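You operate a simulated robot arm through the tools that you are given. There is no shell and no other tool. Be economical: measure what you need, move in short steps, check, and stop when the job is done.

You run a simulated robot arm. Do the job below in one go: nothing can be reset, and whatever is moved stays where it is left.

## Task
Fit and clamp the sieve that the card names, and fill it to its line from the hopper.
Fine: it goes in the shaker frame; swing the hopper aside again.

Only the result counts: the job must be done as asked and must still hold three seconds after the hand-in. Knocking over, shifting, dropping, spilling or breaking anything else fails it.

## Robot
A 7-joint arm with a two-finger parallel gripper, fixed in place. Base frame: the origin is at the foot of the arm, x ahead of it, y to its left, z up; the work surface is at about z = 0.8. Units: m, degrees, N and s.
With the tool pointing down near the work surface it reaches from about 0.22 to 0.74 m from the base axis. Its first joint turns from -166.0 to 166.0 degrees. Payload 1.57 kg.
Tool frame: the origin (TCP) lies between the finger pads and is the grasp point; the fingertips stand 0.03 m ahead of it; z points along the fingers, y is the line along which they close. Largest opening 0.11 m; finger width 0.024, thickness 0.012; the body of the gripper, 0.048 by 0.112 m, starts 0.078 m behind the TCP.
Orientation is told as [roll, pitch, yaw] about the base's x, y, z axes, in that order, counted from this pose: with the fingers straight down and closing along the base's y, the tool's x points along the base's -x, its y along +y and its z along -z.

## Interface
- The arm moves only by the tool apply_moves. Its argument "motion" is one flat list of numbers, 7 for each row, row after row: the closure, from 0 (fully open) to 1 (shut), then the shift along the base's x, y, z in m, then the turn, a rotation vector about the base's x, y, z in degrees. In form: [jaw, x, y, z, wx, wy, wz, jaw, x, y, z, wx, wy, wz, ...]. A call has 1 to 20 rows; each row is the pose to reach, as a shift and turn from the pose commanded when the call began. A row lasts 0.2 s, in which the tool goes at most 0.05 m and 8.6 degrees; a call with a longer step from one row to the next is refused whole, and so is a gripper value outside its range. A pose out of reach is approached as far as the arm can. The call stops where the force on the tool passes 90 N (or 10 N more than at its start, if that is more) or the arm is blocked; 0.2 s more then pass. The fingers move at their own pace (about 0.045 m/s each) and stop on an object; they squeeze with about 43 N. The grip force told is the motor's: it shows also when the fingers shut on nothing. Time passes only in rows, and 0.2 s behind the last, so rows that repeat a pose let the fingers close. The reply holds the time, the measured pose of the TCP, the force on the tool along the base axes, the opening and the grip force, in the units named above and with some noise, with the torque about the TCP (base axes, N m) and any sound that the robot's microphone picked up.
- Cameras (640 x 400 px; columns grow to the right, rows downward): "scene" is fixed at [0.0575, -0.6477, 1.6457]; the picture's right is [0.79, -0.62, 0.00], its down [-0.36, -0.46, -0.81] and it looks along [0.50, 0.64, -0.58] (base axes); focal length 320 px, centre (320, 200). "wrist" rides on the gripper at [0.07, 0.016, -0.141] in the tool frame; the picture's right is [-0.23, 0.97, 0.00], its down [-0.85, -0.20, -0.48] and it looks along [-0.47, -0.11, 0.88] (tool axes); focal length 222 px, centre (320, 200).
- snapshot(camera): a new picture of that camera. It takes no simulated time.
- move_column(by): slides the trunk up (or, below 0, down) by that many m; the arm rides with it, the base frame stays. It gives what a move gives, with no picture.
- pixel_to_xyz(camera, pixels): for up to 12 pixels [column, row] of the newest picture of that camera ("zoom" is the newest enlarged one), the place [x, y, z] in the base frame of the surface seen there, good to about 0.002 m, but the place of the scene camera against the robot may be out by one fixed shift of up to 0.012 m in any direction. It takes no simulated time.
- close_up(camera, box): a new picture of the part [left, top, right, bottom] of that camera's present view, enlarged. It takes no simulated time.
- job_done(): hands the job in; it is judged then, once.

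Work in short steps. Measure before you move; look again where a grasp or a placing could have gone wrong, and mend it. You have 80 turns and 46 pictures in all, those below and enlarged ones among them. Open the gripper and draw the arm clear of the work before you hand the job in, unless the task says otherwise.

The tools are called after "Request:" by a JSON object that holds its "method" and its "body". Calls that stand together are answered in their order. apply_moves: Moves the arm, as the interface text tells. Its arguments: {"type":"object","properties":{"motion":{"type":"array","items":{"type":"number"}}},"required":["motion"]} The other tools are called the same way: move_column (by) slides the trunk up or down; snapshot (camera) takes a picture; pixel_to_xyz (camera, pixels) gives the place of the surface under pixels of a picture; close_up (camera, box) takes an enlarged picture of a part of a camera's view; job_done () hands the job in.

At the start:

```text
time: 0.0
position: [0.4145, 0.0499, 1.3207]
tool_rot: [0.0, 0.0, 0.0]
ft_force: [0.4, 0.0, 0.1]
torque: [-0.02, 0.01, 0.01]
width: 0.1101
grasp_force: 0.1
trunk travel left (down, up): [-0.525, 0.065]
```

scene: 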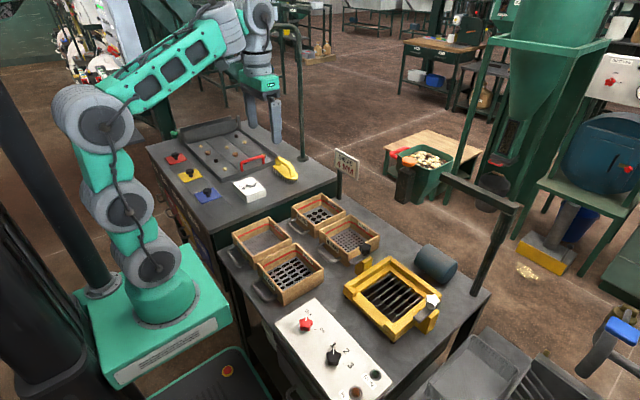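
wrist: 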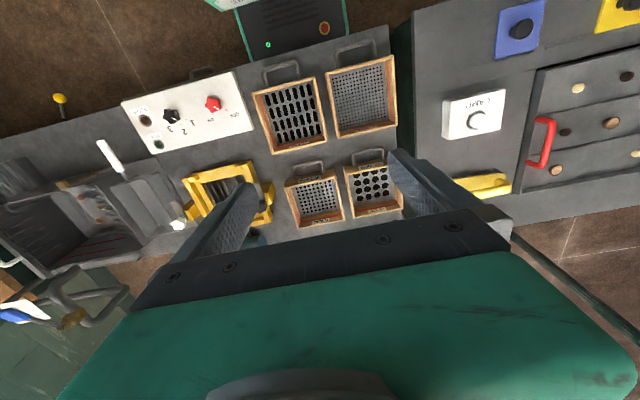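

I begin by reading the card at (346,163) and looking at the sieves and frame.

Request:
{"method": "close_up", "body": {"camera": "scene", "box": [310, 140, 390, 190]}}

Request:
{"method": "close_up", "body": {"camera": "scene", "box": [220, 170, 500, 345]}}

```text
8.00 times, centred on (350, 165) of scene
```

zoom: 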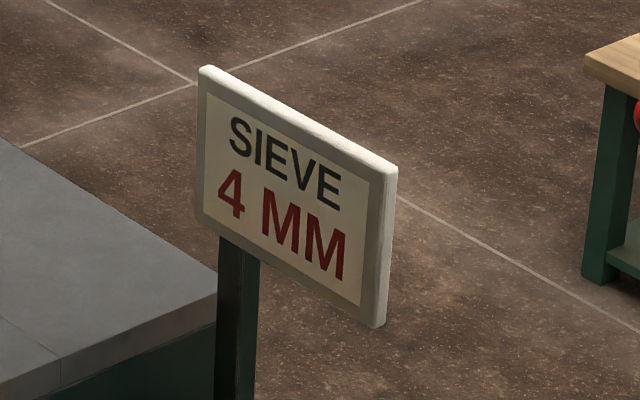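

```text
2.29 times, centred on (360, 258) of scene
```

zoom: 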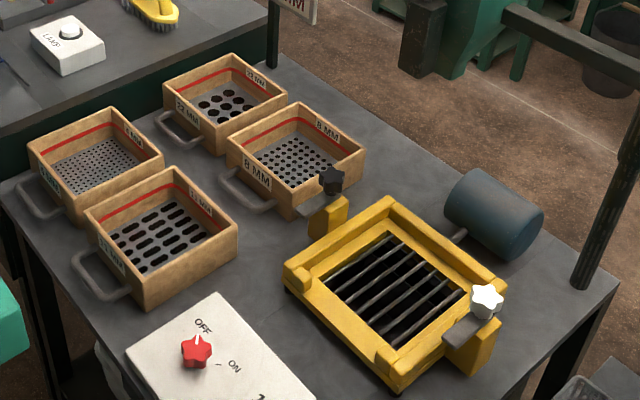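

The card says 4 MM. Next I read the sieve labels and find the hopper near (420,175).

Request:
{"method": "close_up", "body": {"camera": "scene", "box": [225, 185, 385, 310]}}

Request:
{"method": "close_up", "body": {"camera": "scene", "box": [370, 120, 550, 320]}}

Request:
{"method": "close_up", "body": {"camera": "scene", "box": [260, 290, 480, 400]}}

```text
3.20 times, centred on (305, 248) of scene
```

zoom: 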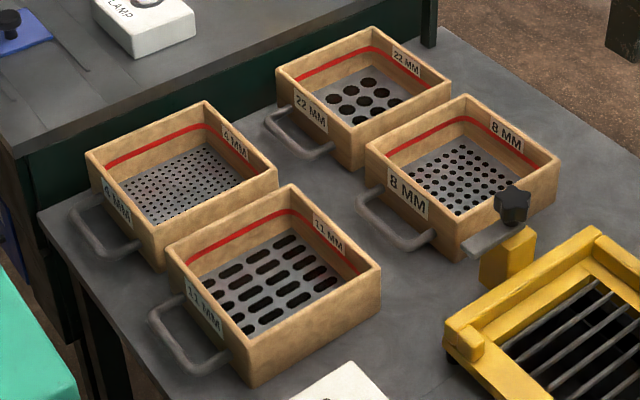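

```text
2.00 times, centred on (460, 220) of scene
```

zoom: 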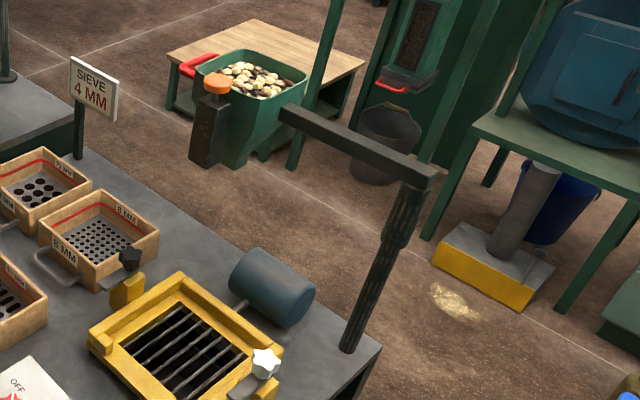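

```text
2.91 times, centred on (370, 345) of scene
```

zoom: 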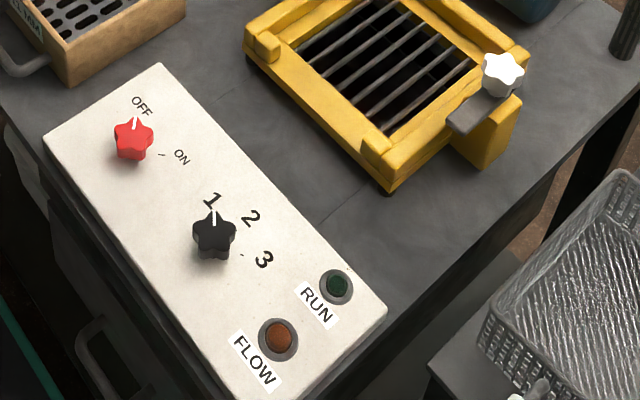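

The 4 MM sieve is the one at scene (262,240). The hopper is the green bin hanging on the swing arm at (420,165). I measure the key points now.

Request:
{"method": "snapshot", "body": {"camera": "scene"}}

Request:
{"method": "pixel_to_xyz", "body": {"camera": "scene", "pixels": [[232, 233], [271, 217], [293, 240], [254, 259], [262, 240], [248, 242], [265, 262], [253, 272], [245, 240], [262, 280], [263, 294], [240, 262]]}}

Request:
{"method": "pixel_to_xyz", "body": {"camera": "scene", "pixels": [[349, 286], [392, 257], [439, 297], [395, 341], [393, 296], [364, 248], [432, 300], [420, 310], [358, 262], [368, 270], [435, 316], [362, 258]]}}

Request:
{"method": "pixel_to_xyz", "body": {"camera": "scene", "pixels": [[408, 161], [404, 187], [398, 152], [425, 160], [445, 180], [490, 198], [515, 208], [484, 290], [420, 180], [435, 183], [306, 324], [333, 354]]}}

```text
38 pictures are left
```

scene: 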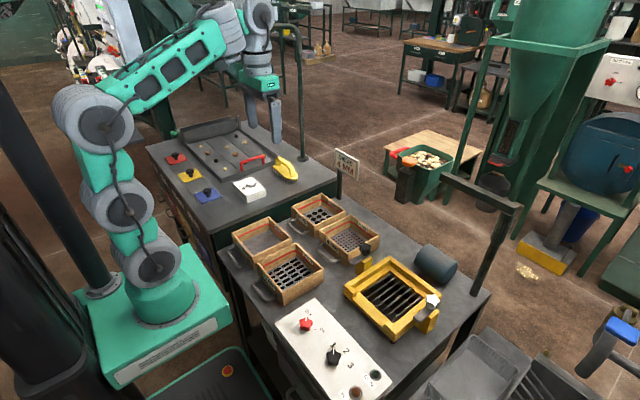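

```text
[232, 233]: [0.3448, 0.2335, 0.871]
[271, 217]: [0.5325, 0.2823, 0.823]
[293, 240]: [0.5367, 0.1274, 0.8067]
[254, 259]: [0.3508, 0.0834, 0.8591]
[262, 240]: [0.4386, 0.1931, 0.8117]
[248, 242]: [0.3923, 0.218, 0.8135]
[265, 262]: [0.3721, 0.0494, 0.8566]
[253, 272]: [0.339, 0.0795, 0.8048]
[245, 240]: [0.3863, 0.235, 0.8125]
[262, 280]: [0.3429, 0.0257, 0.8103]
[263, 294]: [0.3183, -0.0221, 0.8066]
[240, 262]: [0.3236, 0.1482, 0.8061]
```

```text
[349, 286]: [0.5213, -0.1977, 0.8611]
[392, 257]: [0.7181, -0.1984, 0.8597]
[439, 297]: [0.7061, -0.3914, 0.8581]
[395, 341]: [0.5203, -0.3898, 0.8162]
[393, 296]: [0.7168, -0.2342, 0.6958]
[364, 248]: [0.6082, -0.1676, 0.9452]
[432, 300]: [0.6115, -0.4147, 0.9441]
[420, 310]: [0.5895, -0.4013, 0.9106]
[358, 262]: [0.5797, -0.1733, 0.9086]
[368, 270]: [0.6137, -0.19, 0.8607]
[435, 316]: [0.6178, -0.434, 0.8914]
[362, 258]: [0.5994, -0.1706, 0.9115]
```

```text
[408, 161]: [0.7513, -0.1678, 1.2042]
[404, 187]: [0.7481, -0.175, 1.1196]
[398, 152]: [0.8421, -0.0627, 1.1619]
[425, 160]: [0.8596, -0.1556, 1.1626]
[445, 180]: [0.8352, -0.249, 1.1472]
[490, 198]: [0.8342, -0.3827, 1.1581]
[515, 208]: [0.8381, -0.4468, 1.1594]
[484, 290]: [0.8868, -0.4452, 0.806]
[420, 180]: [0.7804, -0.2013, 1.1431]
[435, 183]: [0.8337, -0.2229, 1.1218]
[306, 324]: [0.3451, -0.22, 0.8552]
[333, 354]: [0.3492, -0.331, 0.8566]
```

I look more closely at the hopper, the clamps and the 4 MM sieve handle.

Request:
{"method": "close_up", "body": {"camera": "scene", "box": [380, 135, 460, 215]}}

Request:
{"method": "close_up", "body": {"camera": "scene", "box": [340, 230, 460, 350]}}

Request:
{"method": "close_up", "body": {"camera": "wrist", "box": [140, 40, 420, 240]}}

Request:
{"method": "close_up", "body": {"camera": "wrist", "box": [320, 40, 400, 140]}}

```text
5.00 times, centred on (420, 175) of scene
```

zoom: 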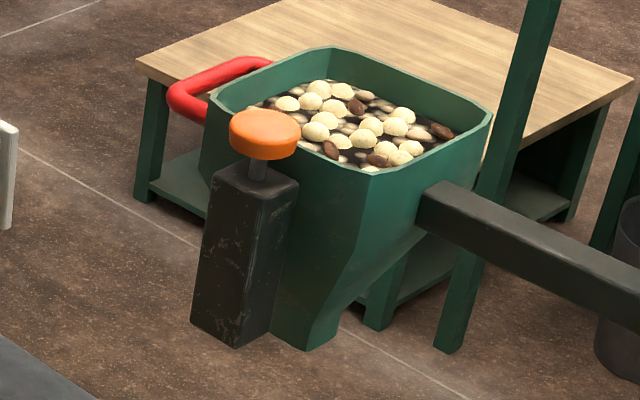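

```text
3.33 times, centred on (400, 290) of scene
```

zoom: 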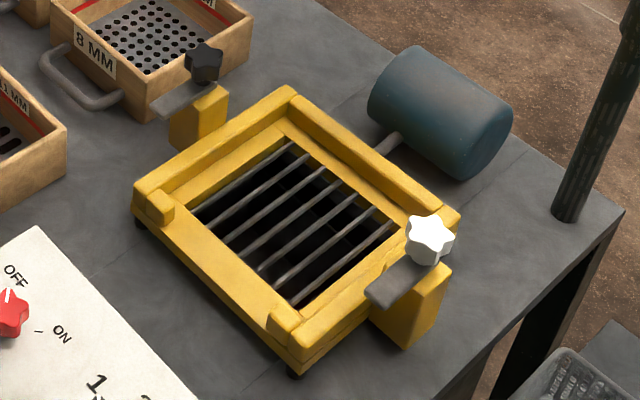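

```text
2.00 times, centred on (280, 140) of wrist
```

zoom: 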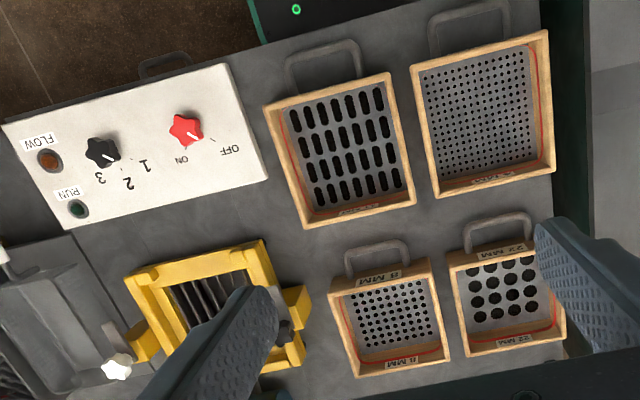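

```text
4.00 times, centred on (360, 90) of wrist
```

zoom: 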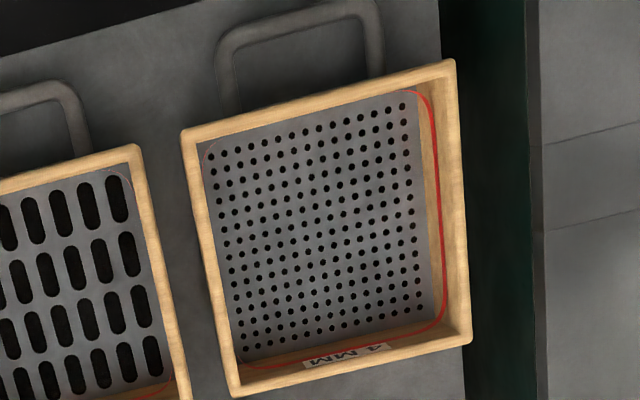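

The newest zoom shows the 4 MM sieve. I measure its corners and handle through the wrist camera.

Request:
{"method": "pixel_to_xyz", "body": {"camera": "zoom", "pixels": [[184, 134], [452, 64], [468, 340], [234, 394], [227, 60], [365, 14], [375, 50], [300, 25], [320, 230], [193, 200], [320, 98], [350, 366]]}}

Request:
{"method": "close_up", "body": {"camera": "wrist", "box": [160, 140, 280, 240]}}

```text
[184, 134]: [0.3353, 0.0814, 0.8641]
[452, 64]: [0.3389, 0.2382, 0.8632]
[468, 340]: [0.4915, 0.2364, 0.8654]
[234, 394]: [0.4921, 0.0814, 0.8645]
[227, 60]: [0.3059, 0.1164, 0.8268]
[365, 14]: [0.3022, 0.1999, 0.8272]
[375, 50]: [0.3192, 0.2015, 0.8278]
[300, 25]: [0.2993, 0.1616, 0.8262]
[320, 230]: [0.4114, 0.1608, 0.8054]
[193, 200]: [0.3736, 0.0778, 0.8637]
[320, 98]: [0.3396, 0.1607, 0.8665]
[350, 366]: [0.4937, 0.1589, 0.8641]
```

```text
4.00 times, centred on (220, 190) of wrist
```

zoom: 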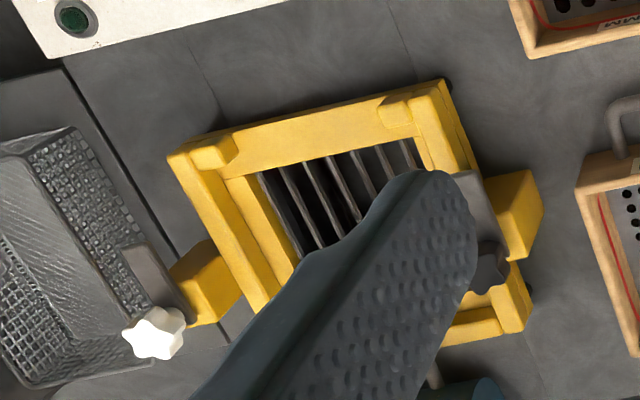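

Frame corners, clamp tabs and knobs are visible in the newest zoom. I measure those.

Request:
{"method": "pixel_to_xyz", "body": {"camera": "zoom", "pixels": [[172, 152], [440, 82], [205, 150], [395, 108], [185, 180], [260, 170], [415, 140], [420, 95], [520, 325], [493, 270], [152, 335], [220, 182]]}}

Request:
{"method": "pixel_to_xyz", "body": {"camera": "zoom", "pixels": [[300, 140], [230, 240], [450, 140], [490, 320], [515, 200], [195, 300], [145, 270], [480, 195], [478, 300], [255, 300], [440, 120], [505, 315]]}}

```text
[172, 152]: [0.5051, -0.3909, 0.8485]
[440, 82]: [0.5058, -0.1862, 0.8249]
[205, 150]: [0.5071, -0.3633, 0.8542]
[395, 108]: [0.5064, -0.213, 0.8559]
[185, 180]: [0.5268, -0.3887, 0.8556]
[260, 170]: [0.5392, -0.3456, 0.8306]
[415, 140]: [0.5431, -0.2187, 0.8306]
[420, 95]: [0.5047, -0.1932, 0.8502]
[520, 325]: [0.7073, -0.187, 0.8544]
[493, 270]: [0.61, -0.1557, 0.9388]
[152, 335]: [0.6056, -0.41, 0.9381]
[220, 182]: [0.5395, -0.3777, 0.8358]
```

```text
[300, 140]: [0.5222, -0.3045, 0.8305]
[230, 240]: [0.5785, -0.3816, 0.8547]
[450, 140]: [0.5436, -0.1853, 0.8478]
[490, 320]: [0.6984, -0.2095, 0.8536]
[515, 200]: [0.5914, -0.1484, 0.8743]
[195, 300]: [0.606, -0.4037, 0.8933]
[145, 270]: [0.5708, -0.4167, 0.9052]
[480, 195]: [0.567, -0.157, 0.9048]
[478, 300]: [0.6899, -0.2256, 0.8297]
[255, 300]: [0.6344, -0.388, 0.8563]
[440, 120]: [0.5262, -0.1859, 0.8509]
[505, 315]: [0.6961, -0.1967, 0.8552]
```

The scene readings sit about (+0.01,-0.01,+0.005) off the wrist readings, so I use the wrist ones. The plan is to grip the front wall of the sieve (x≈0.339, y≈0.16, rim z 0.864) with fingers closing along x. First I hover above it, turned by 90°.

Request:
{"method": "apply_moves", "body": {"motion": [0.3, -0.0063, 0.0092, -0.0267, 0, 0, 7.5, 0.5, -0.0126, 0.0184, -0.0533, 0, 0, 15, 0.6, -0.0189, 0.0275, -0.08, 0, 0, 22.5, 0.67, -0.0252, 0.0367, -0.1067, 0, 0, 30, 0.67, -0.0315, 0.0458, -0.1333, 0, 0, 37.5, 0.67, -0.0378, 0.055, -0.16, 0, 0, 45, 0.67, -0.044, 0.0642, -0.1867, 0, 0, 52.5, 0.67, -0.0503, 0.0733, -0.2133, 0, 0, 60, 0.67, -0.0566, 0.0825, -0.24, 0, 0, 67.5, 0.67, -0.0629, 0.0917, -0.2667, 0, 0, 75, 0.67, -0.0692, 0.1008, -0.2933, 0, 0, 82.5, 0.67, -0.0755, 0.11, -0.32, 0, 0, 90, 0.67, -0.0755, 0.11, -0.32, 0, 0, 90]}}

Request:
{"method": "snapshot", "body": {"camera": "wrist"}}

```text
time: 2.8
position: [0.3397, 0.1581, 0.999]
tool_rot: [0.0, 0.0, 90.1]
ft_force: [-0.2, -0.5, 0.7]
torque: [-0.04, -0.02, 0.0]
width: 0.0364
grasp_force: 0.1
trunk travel left (down, up): [-0.525, 0.065]
```

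```text
32 pictures are left
```

wrist: 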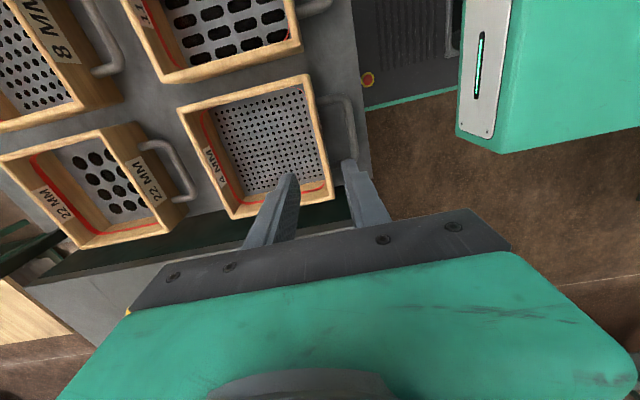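

Fingers straddle the front wall. I check the wall position and thickness at pixels near (318,140) before going down.

Request:
{"method": "pixel_to_xyz", "body": {"camera": "wrist", "pixels": [[308, 140], [314, 140], [320, 140], [317, 110], [323, 165], [328, 190], [345, 120], [345, 125], [353, 130], [318, 160], [304, 80], [183, 110]]}}

```text
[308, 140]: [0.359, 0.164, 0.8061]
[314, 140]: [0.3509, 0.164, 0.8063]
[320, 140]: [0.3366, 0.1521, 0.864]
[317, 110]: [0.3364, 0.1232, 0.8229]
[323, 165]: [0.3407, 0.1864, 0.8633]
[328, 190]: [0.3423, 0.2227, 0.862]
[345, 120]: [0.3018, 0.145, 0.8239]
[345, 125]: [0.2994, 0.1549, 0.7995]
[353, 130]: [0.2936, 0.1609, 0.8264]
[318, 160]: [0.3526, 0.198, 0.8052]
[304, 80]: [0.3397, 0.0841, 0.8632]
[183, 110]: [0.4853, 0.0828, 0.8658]
```

The wall is at x≈0.338. I descend 0.134 m and close on it.

Request:
{"method": "apply_moves", "body": {"motion": [0.67, -0.0005, 0.002, -0.04, 0, 0, 0, 0.67, -0.0005, 0.002, -0.08, 0, 0, 0, 0.67, -0.0005, 0.002, -0.11, 0, 0, 0, 0.67, -0.0005, 0.002, -0.125, 0, 0, 0, 0.67, -0.0005, 0.002, -0.134, 0, 0, 0, 0.67, -0.0005, 0.002, -0.134, 0, 0, 0, 1, -0.0005, 0.002, -0.134, 0, 0, 0, 1, -0.0005, 0.002, -0.134, 0, 0, 0, 1, -0.0005, 0.002, -0.134, 0, 0, 0]}}

```text
time: 4.8
position: [0.3388, 0.1602, 0.8664]
tool_rot: [0.1, 0.1, 90.0]
ft_force: [-0.1, 0.5, 0.0]
torque: [0.08, -0.03, -0.01]
width: 0.0079
grasp_force: 24.5
trunk travel left (down, up): [-0.525, 0.065]
```

The fingers stopped on an 8 mm wall. I lift a little to check the load and any tilt.

Request:
{"method": "apply_moves", "body": {"motion": [1, 0, 0, 0, 0, 0, 0, 1, 0, 0, 0.01, 0, 0, 0, 1, 0, 0, 0.03, 0, 0, 0, 1, 0, 0, 0.06, 0, 0, 0, 1, 0, 0, 0.1, 0, 0, 0, 1, 0, 0, 0.1, 0, 0, 0]}}

Request:
{"method": "snapshot", "body": {"camera": "wrist"}}

```text
time: 6.2
position: [0.3374, 0.162, 0.9646]
tool_rot: [0.0, -0.1, 90.0]
ft_force: [0.1, -0.5, -3.9]
torque: [0.0, 0.21, -0.02]
width: 0.0077
grasp_force: 26.6
trunk travel left (down, up): [-0.525, 0.065]
```

```text
31 pictures are left
```

wrist: 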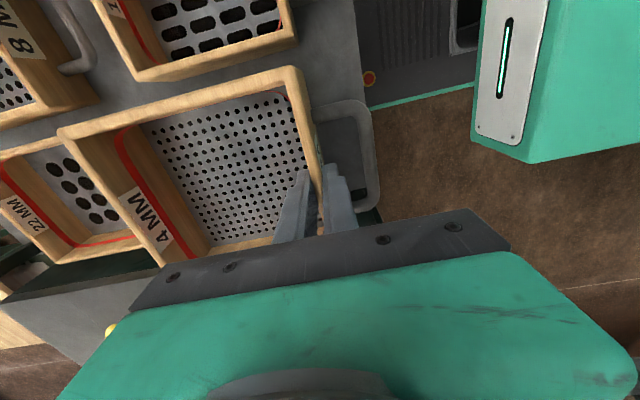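

The sieve is held and weighs about 0.4 kg. I measure its corners in the hand to see tilt and offsets.

Request:
{"method": "pixel_to_xyz", "body": {"camera": "wrist", "pixels": [[61, 134], [295, 70], [110, 230], [320, 175], [307, 110], [180, 103], [85, 185], [318, 165]]}}

```text
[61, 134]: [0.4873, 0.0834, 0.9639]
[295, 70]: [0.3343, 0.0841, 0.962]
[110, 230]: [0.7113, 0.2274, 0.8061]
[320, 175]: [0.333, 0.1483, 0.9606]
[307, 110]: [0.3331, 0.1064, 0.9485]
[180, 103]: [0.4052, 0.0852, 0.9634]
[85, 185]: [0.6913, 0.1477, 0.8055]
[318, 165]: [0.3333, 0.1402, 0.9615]
```

The sieve hangs level. I refine the frame's inner faces from the earlier zoom (still the newest one) before carrying the sieve over.

Request:
{"method": "pixel_to_xyz", "body": {"camera": "zoom", "pixels": [[225, 165], [234, 145], [232, 155], [384, 106], [388, 122], [410, 122], [215, 200], [222, 200], [228, 200], [425, 150], [430, 150], [418, 150]]}}

Request:
{"method": "pixel_to_xyz", "body": {"camera": "zoom", "pixels": [[470, 310], [470, 318], [470, 324], [470, 330], [436, 130], [442, 160], [446, 160], [440, 165], [460, 150], [180, 200], [185, 200], [200, 200]]}}

```text
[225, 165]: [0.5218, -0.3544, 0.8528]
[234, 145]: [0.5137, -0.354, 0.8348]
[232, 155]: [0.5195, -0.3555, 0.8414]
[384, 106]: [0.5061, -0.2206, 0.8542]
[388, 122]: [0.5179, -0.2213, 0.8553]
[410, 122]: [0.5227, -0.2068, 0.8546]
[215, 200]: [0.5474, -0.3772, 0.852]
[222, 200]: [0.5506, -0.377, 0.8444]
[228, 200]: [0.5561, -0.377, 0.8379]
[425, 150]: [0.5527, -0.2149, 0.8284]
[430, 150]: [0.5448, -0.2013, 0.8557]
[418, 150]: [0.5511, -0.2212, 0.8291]
```

```text
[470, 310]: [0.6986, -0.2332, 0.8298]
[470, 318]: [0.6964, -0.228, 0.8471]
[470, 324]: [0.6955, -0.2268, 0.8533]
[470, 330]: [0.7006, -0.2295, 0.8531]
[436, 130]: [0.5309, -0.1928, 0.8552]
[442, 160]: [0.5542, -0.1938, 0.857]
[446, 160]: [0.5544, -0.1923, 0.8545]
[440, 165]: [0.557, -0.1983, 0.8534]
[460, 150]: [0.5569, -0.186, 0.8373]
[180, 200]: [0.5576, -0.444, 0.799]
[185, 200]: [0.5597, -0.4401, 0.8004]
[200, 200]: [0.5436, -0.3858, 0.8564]
```

Seat inner faces: y from -0.377 to -0.201, x from about 0.524 to 0.696, giving a centre near (0.609,-0.289). I raise 0.06 and carry the sieve over the frame.

Request:
{"method": "apply_moves", "body": {"motion": [1, 0, 0, 0.03, 0, 0, 0, 1, 0.005, -0.012, 0.06, 0, 0, 0, 1, 0.017, -0.04, 0.06, 0, 0, 0, 1, 0.032, -0.073, 0.06, 0, 0, 0, 1, 0.046, -0.106, 0.06, 0, 0, 0, 1, 0.06, -0.139, 0.06, 0, 0, 0, 1, 0.075, -0.172, 0.06, 0, 0, 0, 1, 0.089, -0.205, 0.06, 0, 0, 0, 1, 0.103, -0.238, 0.06, 0, 0, 0, 1, 0.118, -0.271, 0.06, 0, 0, 0, 1, 0.132, -0.304, 0.06, 0, 0, 0, 1, 0.146, -0.337, 0.06, 0, 0, 0, 1, 0.16, -0.37, 0.06, 0, 0, 0, 1, 0.174, -0.4, 0.06, 0, 0, 0, 1, 0.185, -0.427, 0.06, 0, 0, 0, 1, 0.193, -0.443, 0.06, 0, 0, 0, 1, 0.195, -0.449, 0.06, 0, 0, 0, 1, 0.195, -0.449, 0.06, 0, 0, 0]}}

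Request:
{"method": "close_up", "body": {"camera": "scene", "box": [320, 200, 480, 350]}}

Request:
{"method": "snapshot", "body": {"camera": "wrist"}}

```text
time: 10.0
position: [0.5335, -0.2869, 1.0245]
tool_rot: [0.0, 0.0, 90.0]
ft_force: [0.6, 0.4, -2.7]
torque: [-0.01, 0.23, 0.02]
width: 0.0077
grasp_force: 26.5
trunk travel left (down, up): [-0.525, 0.065]
```

```text
2.67 times, centred on (400, 275) of scene
```

zoom: 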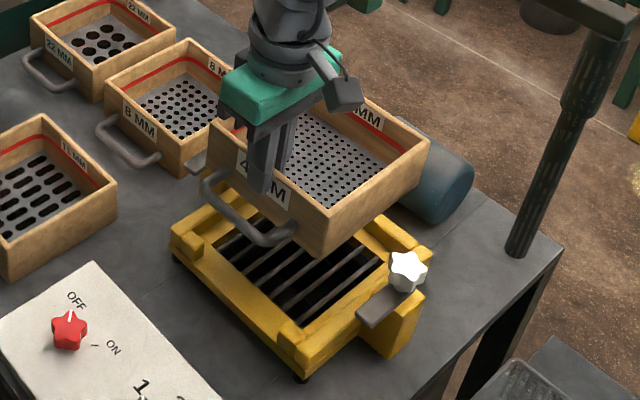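

```text
29 pictures are left
```

wrist: 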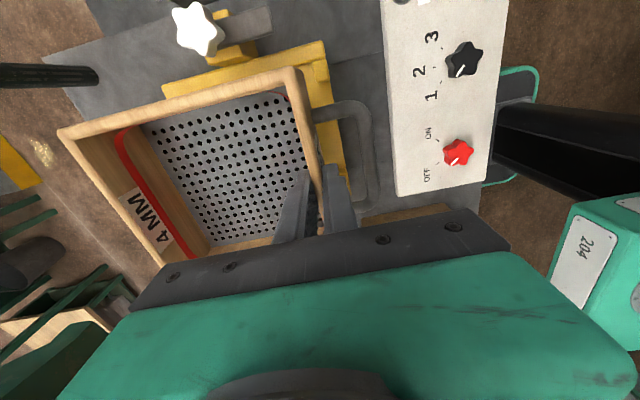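

The sieve is centred above the frame, with both clamp tabs swung out. I lower to just above the seat first.

Request:
{"method": "apply_moves", "body": {"motion": [1, 0, 0, -0.035, 0, 0, 0, 1, 0, 0, -0.07, 0, 0, 0, 1, 0, 0, -0.095, 0, 0, 0, 1, 0, 0, -0.11, 0, 0, 0, 1, 0, 0, -0.118, 0, 0, 0, 1, 0, 0, -0.124, 0, 0, 0, 1, 0, 0, -0.124, 0, 0, 0]}}

Request:
{"method": "close_up", "body": {"camera": "scene", "box": [320, 220, 480, 350]}}

```text
time: 11.6
position: [0.5322, -0.2866, 0.9016]
tool_rot: [0.0, 0.0, 90.0]
ft_force: [-1.1, 0.0, -3.2]
torque: [-0.01, 0.23, -0.01]
width: 0.0077
grasp_force: 26.8
trunk travel left (down, up): [-0.525, 0.065]
```

```text
3.08 times, centred on (400, 285) of scene
```

zoom: 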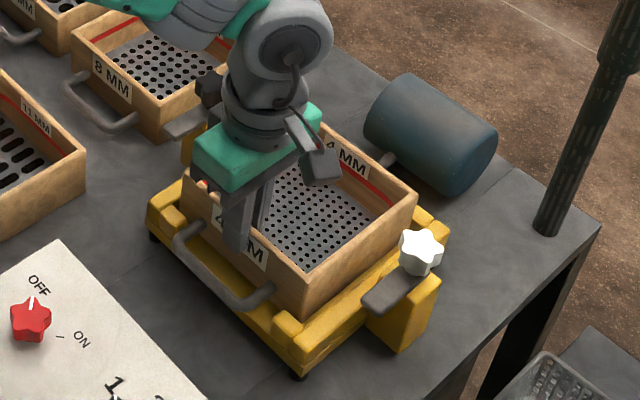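

It still carries its full weight and sits between the walls. I go down in 2 mm steps.

Request:
{"method": "apply_moves", "body": {"motion": [1, 0, 0, -0.002, 0, 0, 0, 1, 0, 0, -0.004, 0, 0, 0, 1, 0, 0, -0.006, 0, 0, 0, 1, 0, 0, -0.007, 0, 0, 0]}}

```text
time: 12.6
position: [0.5332, -0.2878, 0.8971]
tool_rot: [-0.2, 0.2, 90.0]
ft_force: [-0.6, 0.4, 9.2]
torque: [0.74, 0.21, 0.07]
width: 0.0077
grasp_force: 27.2
trunk travel left (down, up): [-0.525, 0.065]
```

Contact came at z≈0.897, well below the wall tops, so it is inside the walls. I check for evenness before letting go.

Request:
{"method": "close_up", "body": {"camera": "scene", "box": [340, 235, 450, 345]}}

Request:
{"method": "snapshot", "body": {"camera": "wrist"}}

```text
3.64 times, centred on (395, 290) of scene
```

zoom: 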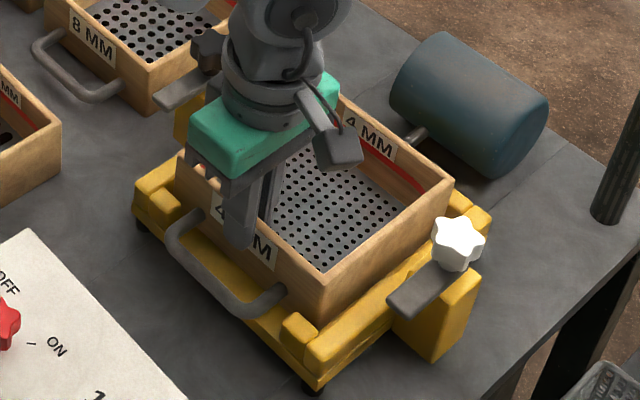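

```text
26 pictures are left
```

wrist: 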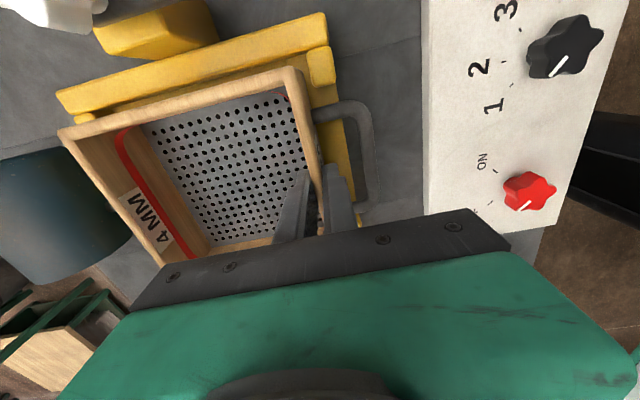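

I measure the gap on the -y side, rim heights and the ledge.

Request:
{"method": "pixel_to_xyz", "body": {"camera": "wrist", "pixels": [[62, 132], [292, 72], [180, 102], [190, 78], [190, 86], [190, 92], [325, 110], [325, 70], [312, 130], [310, 55], [330, 160], [195, 70]]}}

Request:
{"method": "pixel_to_xyz", "body": {"camera": "zoom", "pixels": [[185, 160], [322, 278], [450, 190], [335, 130], [305, 318], [165, 198], [400, 245], [195, 175], [460, 205], [375, 300], [180, 185], [220, 80]]}}

```text
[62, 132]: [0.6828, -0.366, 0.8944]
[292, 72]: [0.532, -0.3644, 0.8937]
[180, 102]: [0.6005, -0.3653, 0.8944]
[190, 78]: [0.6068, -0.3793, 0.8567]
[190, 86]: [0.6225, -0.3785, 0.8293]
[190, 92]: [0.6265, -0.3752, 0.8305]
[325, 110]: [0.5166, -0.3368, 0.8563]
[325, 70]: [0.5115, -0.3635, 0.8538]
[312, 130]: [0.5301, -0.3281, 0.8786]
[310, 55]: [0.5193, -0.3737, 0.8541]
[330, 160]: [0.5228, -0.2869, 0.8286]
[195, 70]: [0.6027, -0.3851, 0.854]
```

```text
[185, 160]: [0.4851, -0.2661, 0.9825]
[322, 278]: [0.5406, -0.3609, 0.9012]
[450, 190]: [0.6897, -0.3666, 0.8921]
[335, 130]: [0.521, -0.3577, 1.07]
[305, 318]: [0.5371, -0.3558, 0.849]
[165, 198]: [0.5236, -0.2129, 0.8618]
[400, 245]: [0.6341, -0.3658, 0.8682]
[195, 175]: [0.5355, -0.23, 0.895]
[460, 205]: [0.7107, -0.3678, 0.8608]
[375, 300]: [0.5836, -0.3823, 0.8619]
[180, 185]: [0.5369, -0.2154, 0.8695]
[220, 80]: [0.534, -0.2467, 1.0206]
```

The gap is ~10 mm on the -y side but only ~4 mm on +y, and the torque points to contact on +y. I lift a few mm, shift -3 mm in y, and lower again.

Request:
{"method": "apply_moves", "body": {"motion": [1, 0, 0, 0.004, 0, 0, 0, 1, 0.001, -0.003, 0.004, 0, 0, 0, 1, 0.001, -0.003, 0.002, 0, 0, 0, 1, 0.001, -0.003, 0, 0, 0, 0, 1, 0.001, -0.003, 0, 0, 0, 0]}}

```text
time: 13.8
position: [0.5346, -0.29, 0.8979]
tool_rot: [-0.2, 0.2, 90.1]
ft_force: [-5.5, 2.1, 17.4]
torque: [0.6, 0.29, -0.08]
width: 0.0075
grasp_force: 27.0
trunk travel left (down, up): [-0.525, 0.065]
```

Contact returns at the same height, so it is seated on the ledge. I release and rise clear.

Request:
{"method": "apply_moves", "body": {"motion": [0.85, 0, 0, 0, 0, 0, 0, 0.7, 0, 0, 0, 0, 0, 0, 0.7, 0, 0, 0, 0, 0, 0, 0.7, 0, 0, 0.02, 0, 0, 0, 0.7, 0, 0, 0.05, 0, 0, 0, 0.7, 0, 0, 0.1, 0, 0, 0, 0.7, -0.03, 0.02, 0.14, 0, 0, 0, 0.7, -0.05, 0.05, 0.17, 0, 0, 0, 0.7, -0.05, 0.05, 0.17, 0, 0, 0]}}

Request:
{"method": "snapshot", "body": {"camera": "wrist"}}

Request:
{"method": "close_up", "body": {"camera": "scene", "box": [340, 235, 450, 345]}}

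```text
refused: row 7 steps farther than a row can; nothing moved
```

```text
25 pictures are left
```

wrist: 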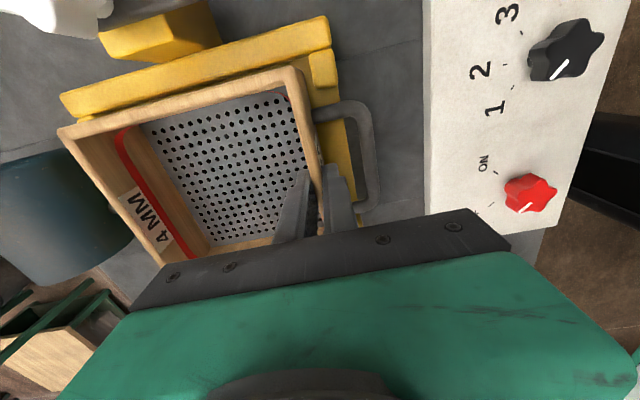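

```text
3.64 times, centred on (395, 290) of scene
```

zoom: 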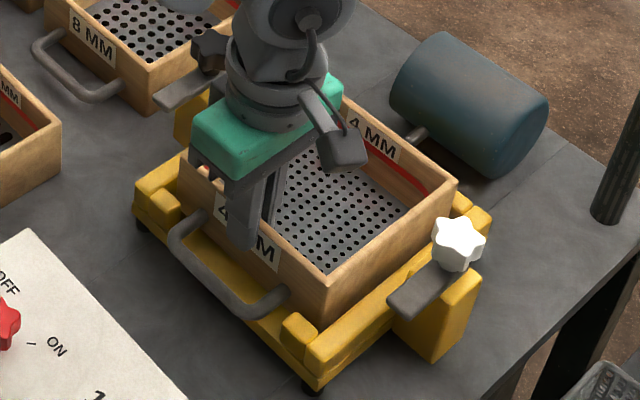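

The move was refused only for step size, so I repeat it with shorter steps: release, rise, then turn back to yaw 0 above the black knob at about (0.61,-0.156).

Request:
{"method": "apply_moves", "body": {"motion": [0.85, 0, 0, 0, 0, 0, 0, 0.7, 0, 0, 0, 0, 0, 0, 0.7, 0, 0, 0, 0, 0, 0, 0.7, 0, 0, 0.02, 0, 0, 0, 0.7, 0, 0, 0.05, 0, 0, 0, 0.7, 0, 0, 0.09, 0, 0, 0, 0.6, 0.005, 0.01, 0.12, 0, 0, -7, 0.5, 0.012, 0.022, 0.12, 0, 0, -15, 0.4, 0.02, 0.035, 0.12, 0, 0, -23, 0.3, 0.027, 0.048, 0.12, 0, 0, -31, 0.3, 0.034, 0.061, 0.12, 0, 0, -39, 0.3, 0.041, 0.073, 0.12, 0, 0, -47, 0.3, 0.048, 0.085, 0.12, 0, 0, -55, 0.3, 0.055, 0.097, 0.12, 0, 0, -63, 0.3, 0.061, 0.11, 0.12, 0, 0, -71, 0.3, 0.068, 0.122, 0.12, 0, 0, -79, 0.3, 0.0745, 0.134, 0.12, 0, 0, -86, 0.3, 0.0745, 0.134, 0.12, 0, 0, -90, 0.3, 0.0745, 0.134, 0.12, 0, 0, -90]}}

Request:
{"method": "snapshot", "body": {"camera": "wrist"}}

```text
time: 17.8
position: [0.6088, -0.1558, 1.0142]
tool_rot: [-0.1, 0.0, -0.1]
ft_force: [0.7, 0.4, -0.1]
torque: [-0.01, 0.01, 0.0]
width: 0.077
grasp_force: 0.0
trunk travel left (down, up): [-0.525, 0.065]
```

```text
23 pictures are left
```

wrist: 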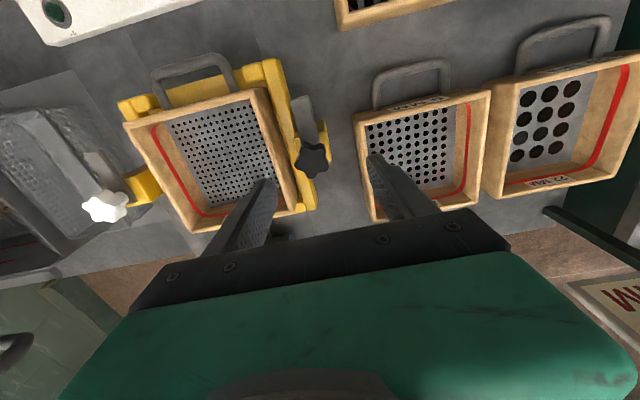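

The sieve is seated. I measure the black knob, its tab and the sieve rim again.

Request:
{"method": "pixel_to_xyz", "body": {"camera": "wrist", "pixels": [[312, 157], [298, 152], [325, 165], [312, 146], [306, 172], [304, 115], [298, 100], [312, 110], [128, 127], [265, 92], [194, 227], [296, 208]]}}

Request:
{"method": "pixel_to_xyz", "body": {"camera": "wrist", "pixels": [[105, 207], [88, 205], [125, 203], [100, 218], [105, 192], [95, 165], [85, 155], [310, 140], [310, 100], [301, 130], [310, 130], [245, 200]]}}

```text
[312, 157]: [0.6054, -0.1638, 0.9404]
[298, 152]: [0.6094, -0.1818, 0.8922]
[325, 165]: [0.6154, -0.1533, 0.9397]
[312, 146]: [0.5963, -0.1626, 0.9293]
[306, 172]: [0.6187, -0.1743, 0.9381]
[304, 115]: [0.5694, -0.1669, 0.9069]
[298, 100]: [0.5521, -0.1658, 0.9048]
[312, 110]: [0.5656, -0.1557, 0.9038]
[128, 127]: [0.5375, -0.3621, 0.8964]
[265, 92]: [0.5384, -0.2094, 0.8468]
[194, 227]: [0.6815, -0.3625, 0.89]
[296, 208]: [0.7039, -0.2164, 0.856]
```

```text
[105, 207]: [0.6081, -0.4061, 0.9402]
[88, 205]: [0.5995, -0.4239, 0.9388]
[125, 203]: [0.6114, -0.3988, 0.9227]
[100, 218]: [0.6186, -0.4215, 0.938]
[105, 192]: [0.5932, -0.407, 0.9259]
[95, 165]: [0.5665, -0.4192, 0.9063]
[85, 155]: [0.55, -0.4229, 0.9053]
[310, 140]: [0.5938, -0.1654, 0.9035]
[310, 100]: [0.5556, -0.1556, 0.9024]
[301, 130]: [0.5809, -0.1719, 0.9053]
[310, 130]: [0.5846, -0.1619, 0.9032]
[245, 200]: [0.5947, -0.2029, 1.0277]
```

The black knob centre is about (0.607,-0.163), top 0.940, and the tab top is 0.905. The white knob is at about (0.607,-0.413). I lower over the black knob keeping the tips above the tab, then close.

Request:
{"method": "apply_moves", "body": {"motion": [0.5, -0.002, -0.007, -0.02, 0, 0, 0, 0.5, -0.002, -0.007, -0.045, 0, 0, 0, 0.5, -0.002, -0.007, -0.065, 0, 0, 0, 0.5, -0.002, -0.007, -0.073, 0, 0, 0, 0.5, -0.002, -0.007, -0.073, 0, 0, 0, 0.7, -0.002, -0.007, -0.073, 0, 0, 0, 1, -0.002, -0.007, -0.073, 0, 0, 0, 1, -0.002, -0.007, -0.073, 0, 0, 0, 1, -0.002, -0.007, -0.073, 0, 0, 0]}}

Request:
{"method": "snapshot", "body": {"camera": "wrist"}}

```text
time: 19.8
position: [0.6049, -0.1641, 0.941]
tool_rot: [0.0, 0.0, 0.0]
ft_force: [0.1, -1.5, -2.5]
torque: [-0.1, -0.35, 0.0]
width: 0.0343
grasp_force: 38.1
trunk travel left (down, up): [-0.525, 0.065]
```

```text
22 pictures are left
```

wrist: 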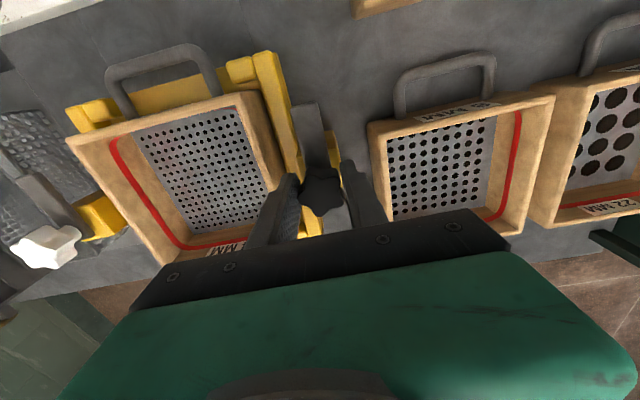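

The knob is held at 34 mm. I turn it +30° (tab from -x toward -y over the sieve) and check the torque.

Request:
{"method": "apply_moves", "body": {"motion": [1, 0, 0, 0, 0, 0, 5, 1, 0, 0, 0, 0, 0, 10, 1, 0, 0, 0, 0, 0, 15, 1, 0, 0, 0, 0, 0, 20, 1, 0, 0, 0, 0, 0, 25, 1, 0, 0, 0, 0, 0, 30, 1, 0, 0, 0, 0, 0, 30]}}

Request:
{"method": "snapshot", "body": {"camera": "wrist"}}

```text
time: 21.4
position: [0.6068, -0.1635, 0.9408]
tool_rot: [0.2, 0.1, 29.9]
ft_force: [0.0, -7.2, -13.2]
torque: [-0.13, -0.65, -0.02]
width: 0.0339
grasp_force: 41.3
trunk travel left (down, up): [-0.525, 0.065]
```

```text
21 pictures are left
```

wrist: 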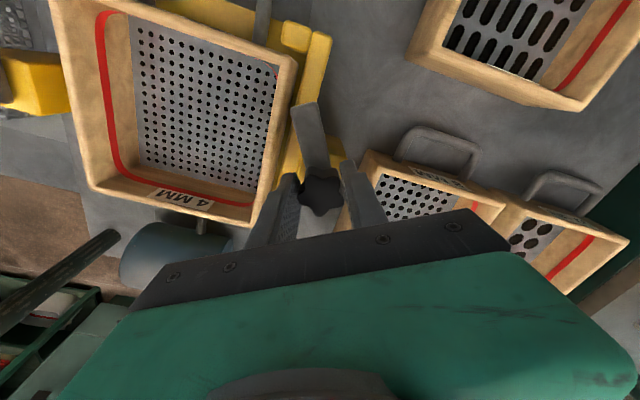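

The tab follows the tool. The tool is being pulled down slightly (-13 N), so I continue turning to 90° while lowering 2 mm.

Request:
{"method": "apply_moves", "body": {"motion": [1, 0, 0, -0.001, 0, 0, 6, 1, 0, 0, -0.002, 0, 0, 12, 1, 0, 0, -0.002, 0, 0, 18, 1, 0, 0, -0.002, 0, 0, 24, 1, 0, 0, -0.002, 0, 0, 30, 1, 0, 0, -0.002, 0, 0, 36, 1, 0, 0, -0.002, 0, 0, 42, 1, 0, 0, -0.002, 0, 0, 48, 1, 0, 0, -0.002, 0, 0, 54, 1, 0, 0, -0.002, 0, 0, 60, 1, 0, 0, -0.002, 0, 0, 60]}}

Request:
{"method": "snapshot", "body": {"camera": "wrist"}}

```text
time: 23.8
position: [0.6108, -0.1634, 0.9407]
tool_rot: [-0.3, 0.0, 90.1]
ft_force: [20.2, -11.2, 8.6]
torque: [0.59, -0.06, -0.19]
width: 0.0341
grasp_force: 41.5
trunk travel left (down, up): [-0.525, 0.065]
```

```text
20 pictures are left
```

wrist: 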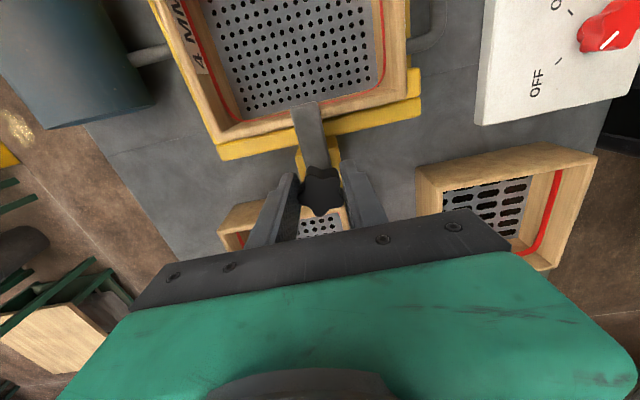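

The black tab now lies across the sieve rim at (310,125). I open and rise, keeping yaw 90, which is the starting yaw for the white knob.

Request:
{"method": "apply_moves", "body": {"motion": [0.7, 0, 0, 0, 0, 0, 0, 0.5, 0, 0, 0, 0, 0, 0, 0.45, 0, 0, 0, 0, 0, 0, 0.45, 0, 0, 0.02, 0, 0, 0, 0.45, 0, 0, 0.05, 0, 0, 0, 0.45, 0, 0, 0.08, 0, 0, 0, 0.5, 0, -0.04, 0.09, 0, 0, 0, 0.5, 0, -0.08, 0.09, 0, 0, 0, 0.5, 0, -0.12, 0.09, 0, 0, 0, 0.5, 0, -0.16, 0.09, 0, 0, 0, 0.5, 0, -0.2, 0.09, 0, 0, 0, 0.5, 0, -0.25, 0.09, 0, 0, 0, 0.5, 0, -0.25, 0.09, 0, 0, 0]}}

Request:
{"method": "snapshot", "body": {"camera": "wrist"}}

Request:
{"method": "close_up", "body": {"camera": "scene", "box": [340, 230, 450, 340]}}

```text
time: 26.6
position: [0.5983, -0.3998, 1.0336]
tool_rot: [0.1, 0.0, 90.0]
ft_force: [0.8, -0.3, -0.5]
torque: [0.05, 0.0, 0.01]
width: 0.055
grasp_force: 0.1
out of reach, approached as far as the arm can: row 12, 13
trunk travel left (down, up): [-0.525, 0.065]
```

```text
19 pictures are left
```

wrist: 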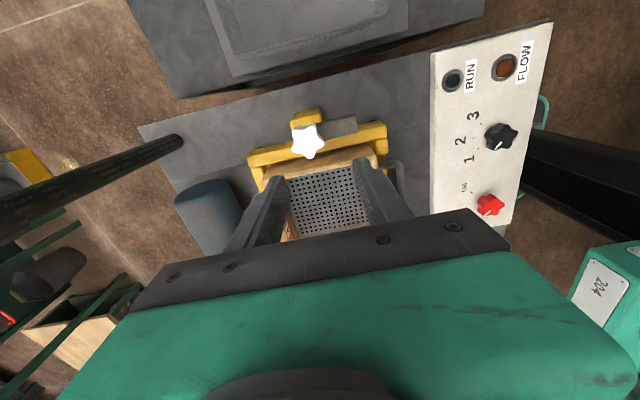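

```text
3.64 times, centred on (395, 285) of scene
```

zoom: 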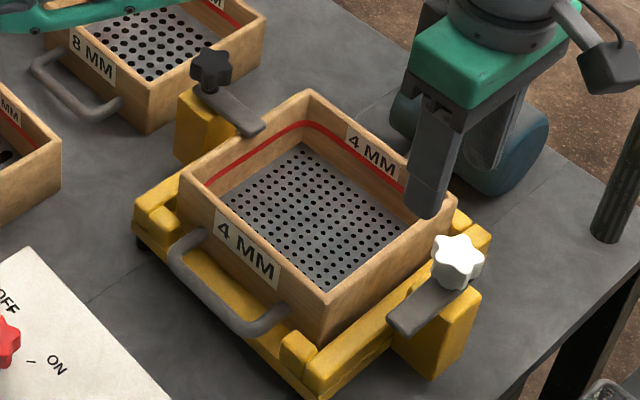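

The black tab sits on the rim. The white knob (radius 0.734) was just beyond reach at this height, so I check the shoulder height to decide which way the trunk should go.

Request:
{"method": "pixel_to_xyz", "body": {"camera": "scene", "pixels": [[155, 268], [128, 210], [98, 125], [245, 15], [265, 60], [160, 300]]}}

Request:
{"method": "pixel_to_xyz", "body": {"camera": "wrist", "pixels": [[306, 139], [294, 131], [320, 140], [307, 122], [305, 157], [342, 127], [355, 125]]}}

Request:
{"method": "pixel_to_xyz", "body": {"camera": "zoom", "pixels": [[260, 125], [235, 108], [275, 110], [300, 95], [450, 195], [325, 295], [185, 175], [400, 320], [212, 65]]}}

```text
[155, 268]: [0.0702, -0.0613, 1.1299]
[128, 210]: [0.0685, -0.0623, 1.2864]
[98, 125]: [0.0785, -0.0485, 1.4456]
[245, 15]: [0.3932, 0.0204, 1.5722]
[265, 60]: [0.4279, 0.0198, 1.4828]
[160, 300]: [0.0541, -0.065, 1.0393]
```

```text
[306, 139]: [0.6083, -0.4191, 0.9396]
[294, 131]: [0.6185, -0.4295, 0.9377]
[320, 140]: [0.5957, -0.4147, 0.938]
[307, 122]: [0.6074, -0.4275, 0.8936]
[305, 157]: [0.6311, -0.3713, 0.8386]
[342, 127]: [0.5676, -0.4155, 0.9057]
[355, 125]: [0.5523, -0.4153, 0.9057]
```

```text
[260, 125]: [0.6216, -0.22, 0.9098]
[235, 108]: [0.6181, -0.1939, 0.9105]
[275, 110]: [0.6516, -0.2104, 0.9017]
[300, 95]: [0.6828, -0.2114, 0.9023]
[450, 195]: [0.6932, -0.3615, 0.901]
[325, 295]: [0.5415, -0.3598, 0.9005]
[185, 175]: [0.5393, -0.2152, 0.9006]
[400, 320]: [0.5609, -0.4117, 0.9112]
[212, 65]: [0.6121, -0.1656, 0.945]
```

Tab and rims are level (0.905 and 0.895 after the offset). I move down 35 mm in place over the white knob to see whether reach improves, tips staying above the knob.

Request:
{"method": "apply_moves", "body": {"motion": [0.5, 0, 0, -0.015, 0, 0, 0, 0.5, 0, 0, -0.03, 0, 0, 0, 0.5, 0, 0, -0.03, 0, 0, 0]}}

```text
time: 27.4
position: [0.5987, -0.4007, 1.0022]
tool_rot: [0.0, 0.0, 90.0]
ft_force: [0.6, -0.4, 0.2]
torque: [0.0, 0.02, 0.0]
width: 0.0553
grasp_force: 0.0
trunk travel left (down, up): [-0.525, 0.065]
```

The command was clamped there. I now shift by (0.0085,-0.0125) at this lower height.

Request:
{"method": "apply_moves", "body": {"motion": [0.5, 0.0085, -0.0125, 0, 0, 0, 0, 0.5, 0.0085, -0.0125, 0, 0, 0, 0]}}

```text
time: 28.0
position: [0.6, -0.4097, 1.0007]
tool_rot: [0.0, 0.0, 90.0]
ft_force: [0.3, -0.6, -0.4]
torque: [0.02, 0.03, 0.01]
width: 0.0546
grasp_force: 0.1
out of reach, approached as far as the arm can: row 1, 2
trunk travel left (down, up): [-0.525, 0.065]
```

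Reach grows as the tool goes lower relative to the arm, so raising the trunk helps. I raise it by 0.06.

Request:
{"method": "move_column", "body": {"by": 0.06}}

```text
time: 29.0
position: [0.599, -0.409, 1.0605]
tool_rot: [-0.1, 0.0, 90.0]
ft_force: [-0.2, 0.2, -0.3]
torque: [0.02, -0.01, 0.01]
width: 0.0551
grasp_force: 0.0
trunk travel left (down, up): [-0.585, 0.005]
```

I come down to z≈0.985 and shift to (0.607,-0.413).

Request:
{"method": "apply_moves", "body": {"motion": [0.5, 0, 0, -0.03, 0, 0, 0, 0.5, 0, 0, -0.06, 0, 0, 0, 0.5, 0, 0, -0.075, 0, 0, 0, 0.5, 0.007, -0.004, -0.075, 0, 0, 0, 0.5, 0.007, -0.004, -0.075, 0, 0, 0]}}

Request:
{"method": "snapshot", "body": {"camera": "wrist"}}

```text
time: 30.2
position: [0.6069, -0.413, 0.9862]
tool_rot: [0.0, 0.0, 89.9]
ft_force: [-0.1, 0.4, -0.6]
torque: [-0.01, 0.04, 0.0]
width: 0.0551
grasp_force: 0.1
trunk travel left (down, up): [-0.585, 0.005]
```

```text
17 pictures are left
```

wrist: 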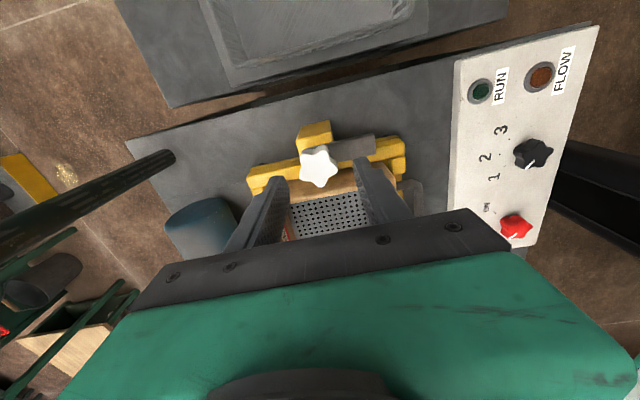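

Now positioned at (0.607,-0.413). I lower 45 mm, close on the white knob, and check.

Request:
{"method": "apply_moves", "body": {"motion": [0.5, 0, 0, -0.02, 0, 0, 0, 0.5, 0, 0, -0.037, 0, 0, 0, 0.5, 0, 0, -0.044, 0, 0, 0, 0.5, 0, 0, -0.044, 0, 0, 0, 0.7, 0, 0, -0.044, 0, 0, 0, 1, 0, 0, -0.044, 0, 0, 0, 1, 0, 0, -0.044, 0, 0, 0, 1, 0, 0, -0.044, 0, 0, 0]}}

```text
time: 32.0
position: [0.6095, -0.4137, 0.9416]
tool_rot: [-0.1, 0.1, 90.1]
ft_force: [17.0, -1.9, -0.9]
torque: [-0.25, -0.41, 0.02]
width: 0.0354
grasp_force: 37.3
trunk travel left (down, up): [-0.585, 0.005]
```

Gripped at 35 mm with a 17 N side force, so the knob centre is ~2 mm further in +x. I correct for that and turn by -90°.

Request:
{"method": "apply_moves", "body": {"motion": [1, 0.002, 0, 0, 0, 0, -6, 1, 0.002, 0, 0, 0, 0, -12, 1, 0.002, 0, 0, 0, 0, -18, 1, 0.002, 0, 0, 0, 0, -24, 1, 0.002, 0, 0, 0, 0, -30, 1, 0.002, 0, 0, 0, 0, -36, 1, 0.002, 0, 0, 0, 0, -42, 1, 0.002, 0, 0, 0, 0, -48, 1, 0.002, 0, 0, 0, 0, -54, 1, 0.002, 0, 0, 0, 0, -60, 1, 0.002, 0, 0, 0, 0, -66, 1, 0.002, 0, 0, 0, 0, -72, 1, 0.002, 0, 0, 0, 0, -78, 1, 0.002, 0, 0, 0, 0, -84, 1, 0.002, 0, 0, 0, 0, -90, 1, 0.002, 0, 0, 0, 0, -90]}}

Request:
{"method": "close_up", "body": {"camera": "scene", "box": [340, 230, 450, 340]}}

```text
time: 35.4
position: [0.6116, -0.4138, 0.9408]
tool_rot: [-0.2, 0.0, 0.0]
ft_force: [27.4, -3.8, -1.2]
torque: [0.1, -0.26, 0.08]
width: 0.0354
grasp_force: 42.6
trunk travel left (down, up): [-0.585, 0.005]
```

```text
3.64 times, centred on (395, 285) of scene
```

zoom: 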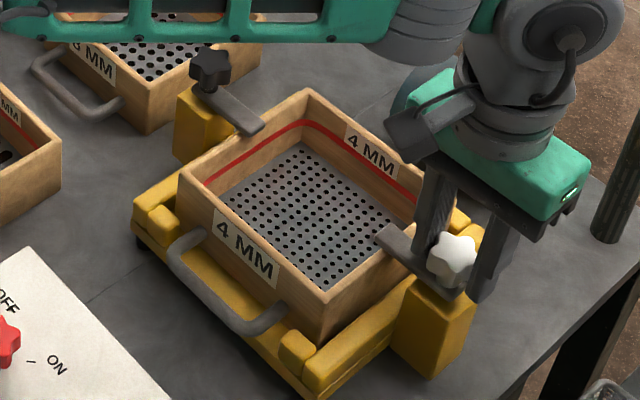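

Both tabs cross the rim. I release the white knob, rise and back away toward the arm, and take a new scene picture for the hopper.

Request:
{"method": "apply_moves", "body": {"motion": [0.7, 0, 0, 0, 0, 0, 0, 0.5, 0, 0, 0, 0, 0, 0, 0.45, 0, 0, 0, 0, 0, 0, 0.45, 0, 0, 0.02, 0, 0, 0, 0.45, -0.01, 0, 0.06, 0, 0, 0, 0.45, -0.04, 0.02, 0.09, 0, 0, 0, 0.45, -0.07, 0.05, 0.1, 0, 0, 0, 0.45, -0.1, 0.09, 0.11, 0, 0, 0, 0.45, -0.13, 0.12, 0.13, 0, 0, 0, 0.45, -0.16, 0.15, 0.15, 0, 0, 0, 0.45, -0.18, 0.19, 0.17, 0, 0, 0, 0.45, -0.19, 0.23, 0.19, 0, 0, 0, 0.45, -0.19, 0.27, 0.21, 0, 0, 0, 0.45, -0.19, 0.31, 0.23, 0, 0, 0]}}

Request:
{"method": "snapshot", "body": {"camera": "scene"}}

Request:
{"method": "close_up", "body": {"camera": "scene", "box": [360, 130, 520, 330]}}

```text
refused: row 8 steps farther than a row can; nothing moved
```

```text
15 pictures are left
```

scene: 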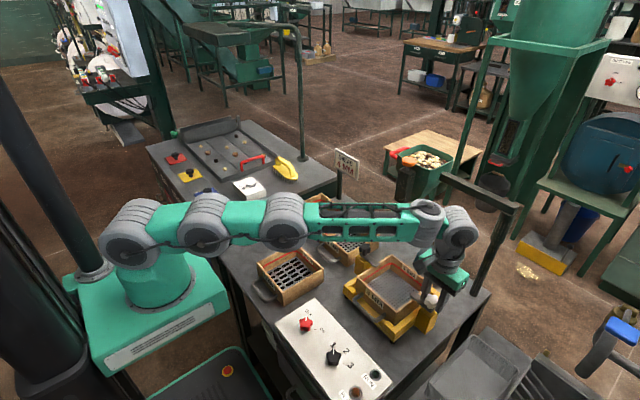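

```text
2.00 times, centred on (440, 230) of scene
```

zoom: 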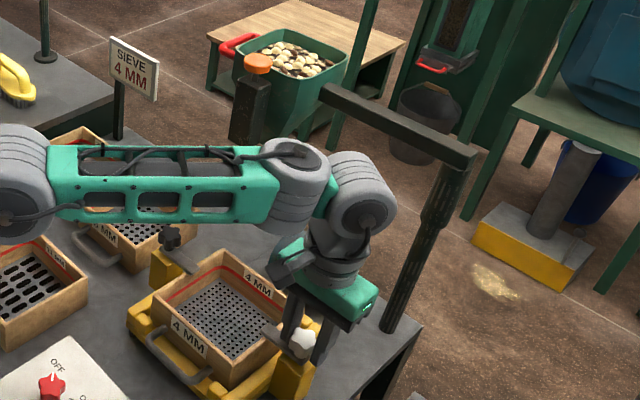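

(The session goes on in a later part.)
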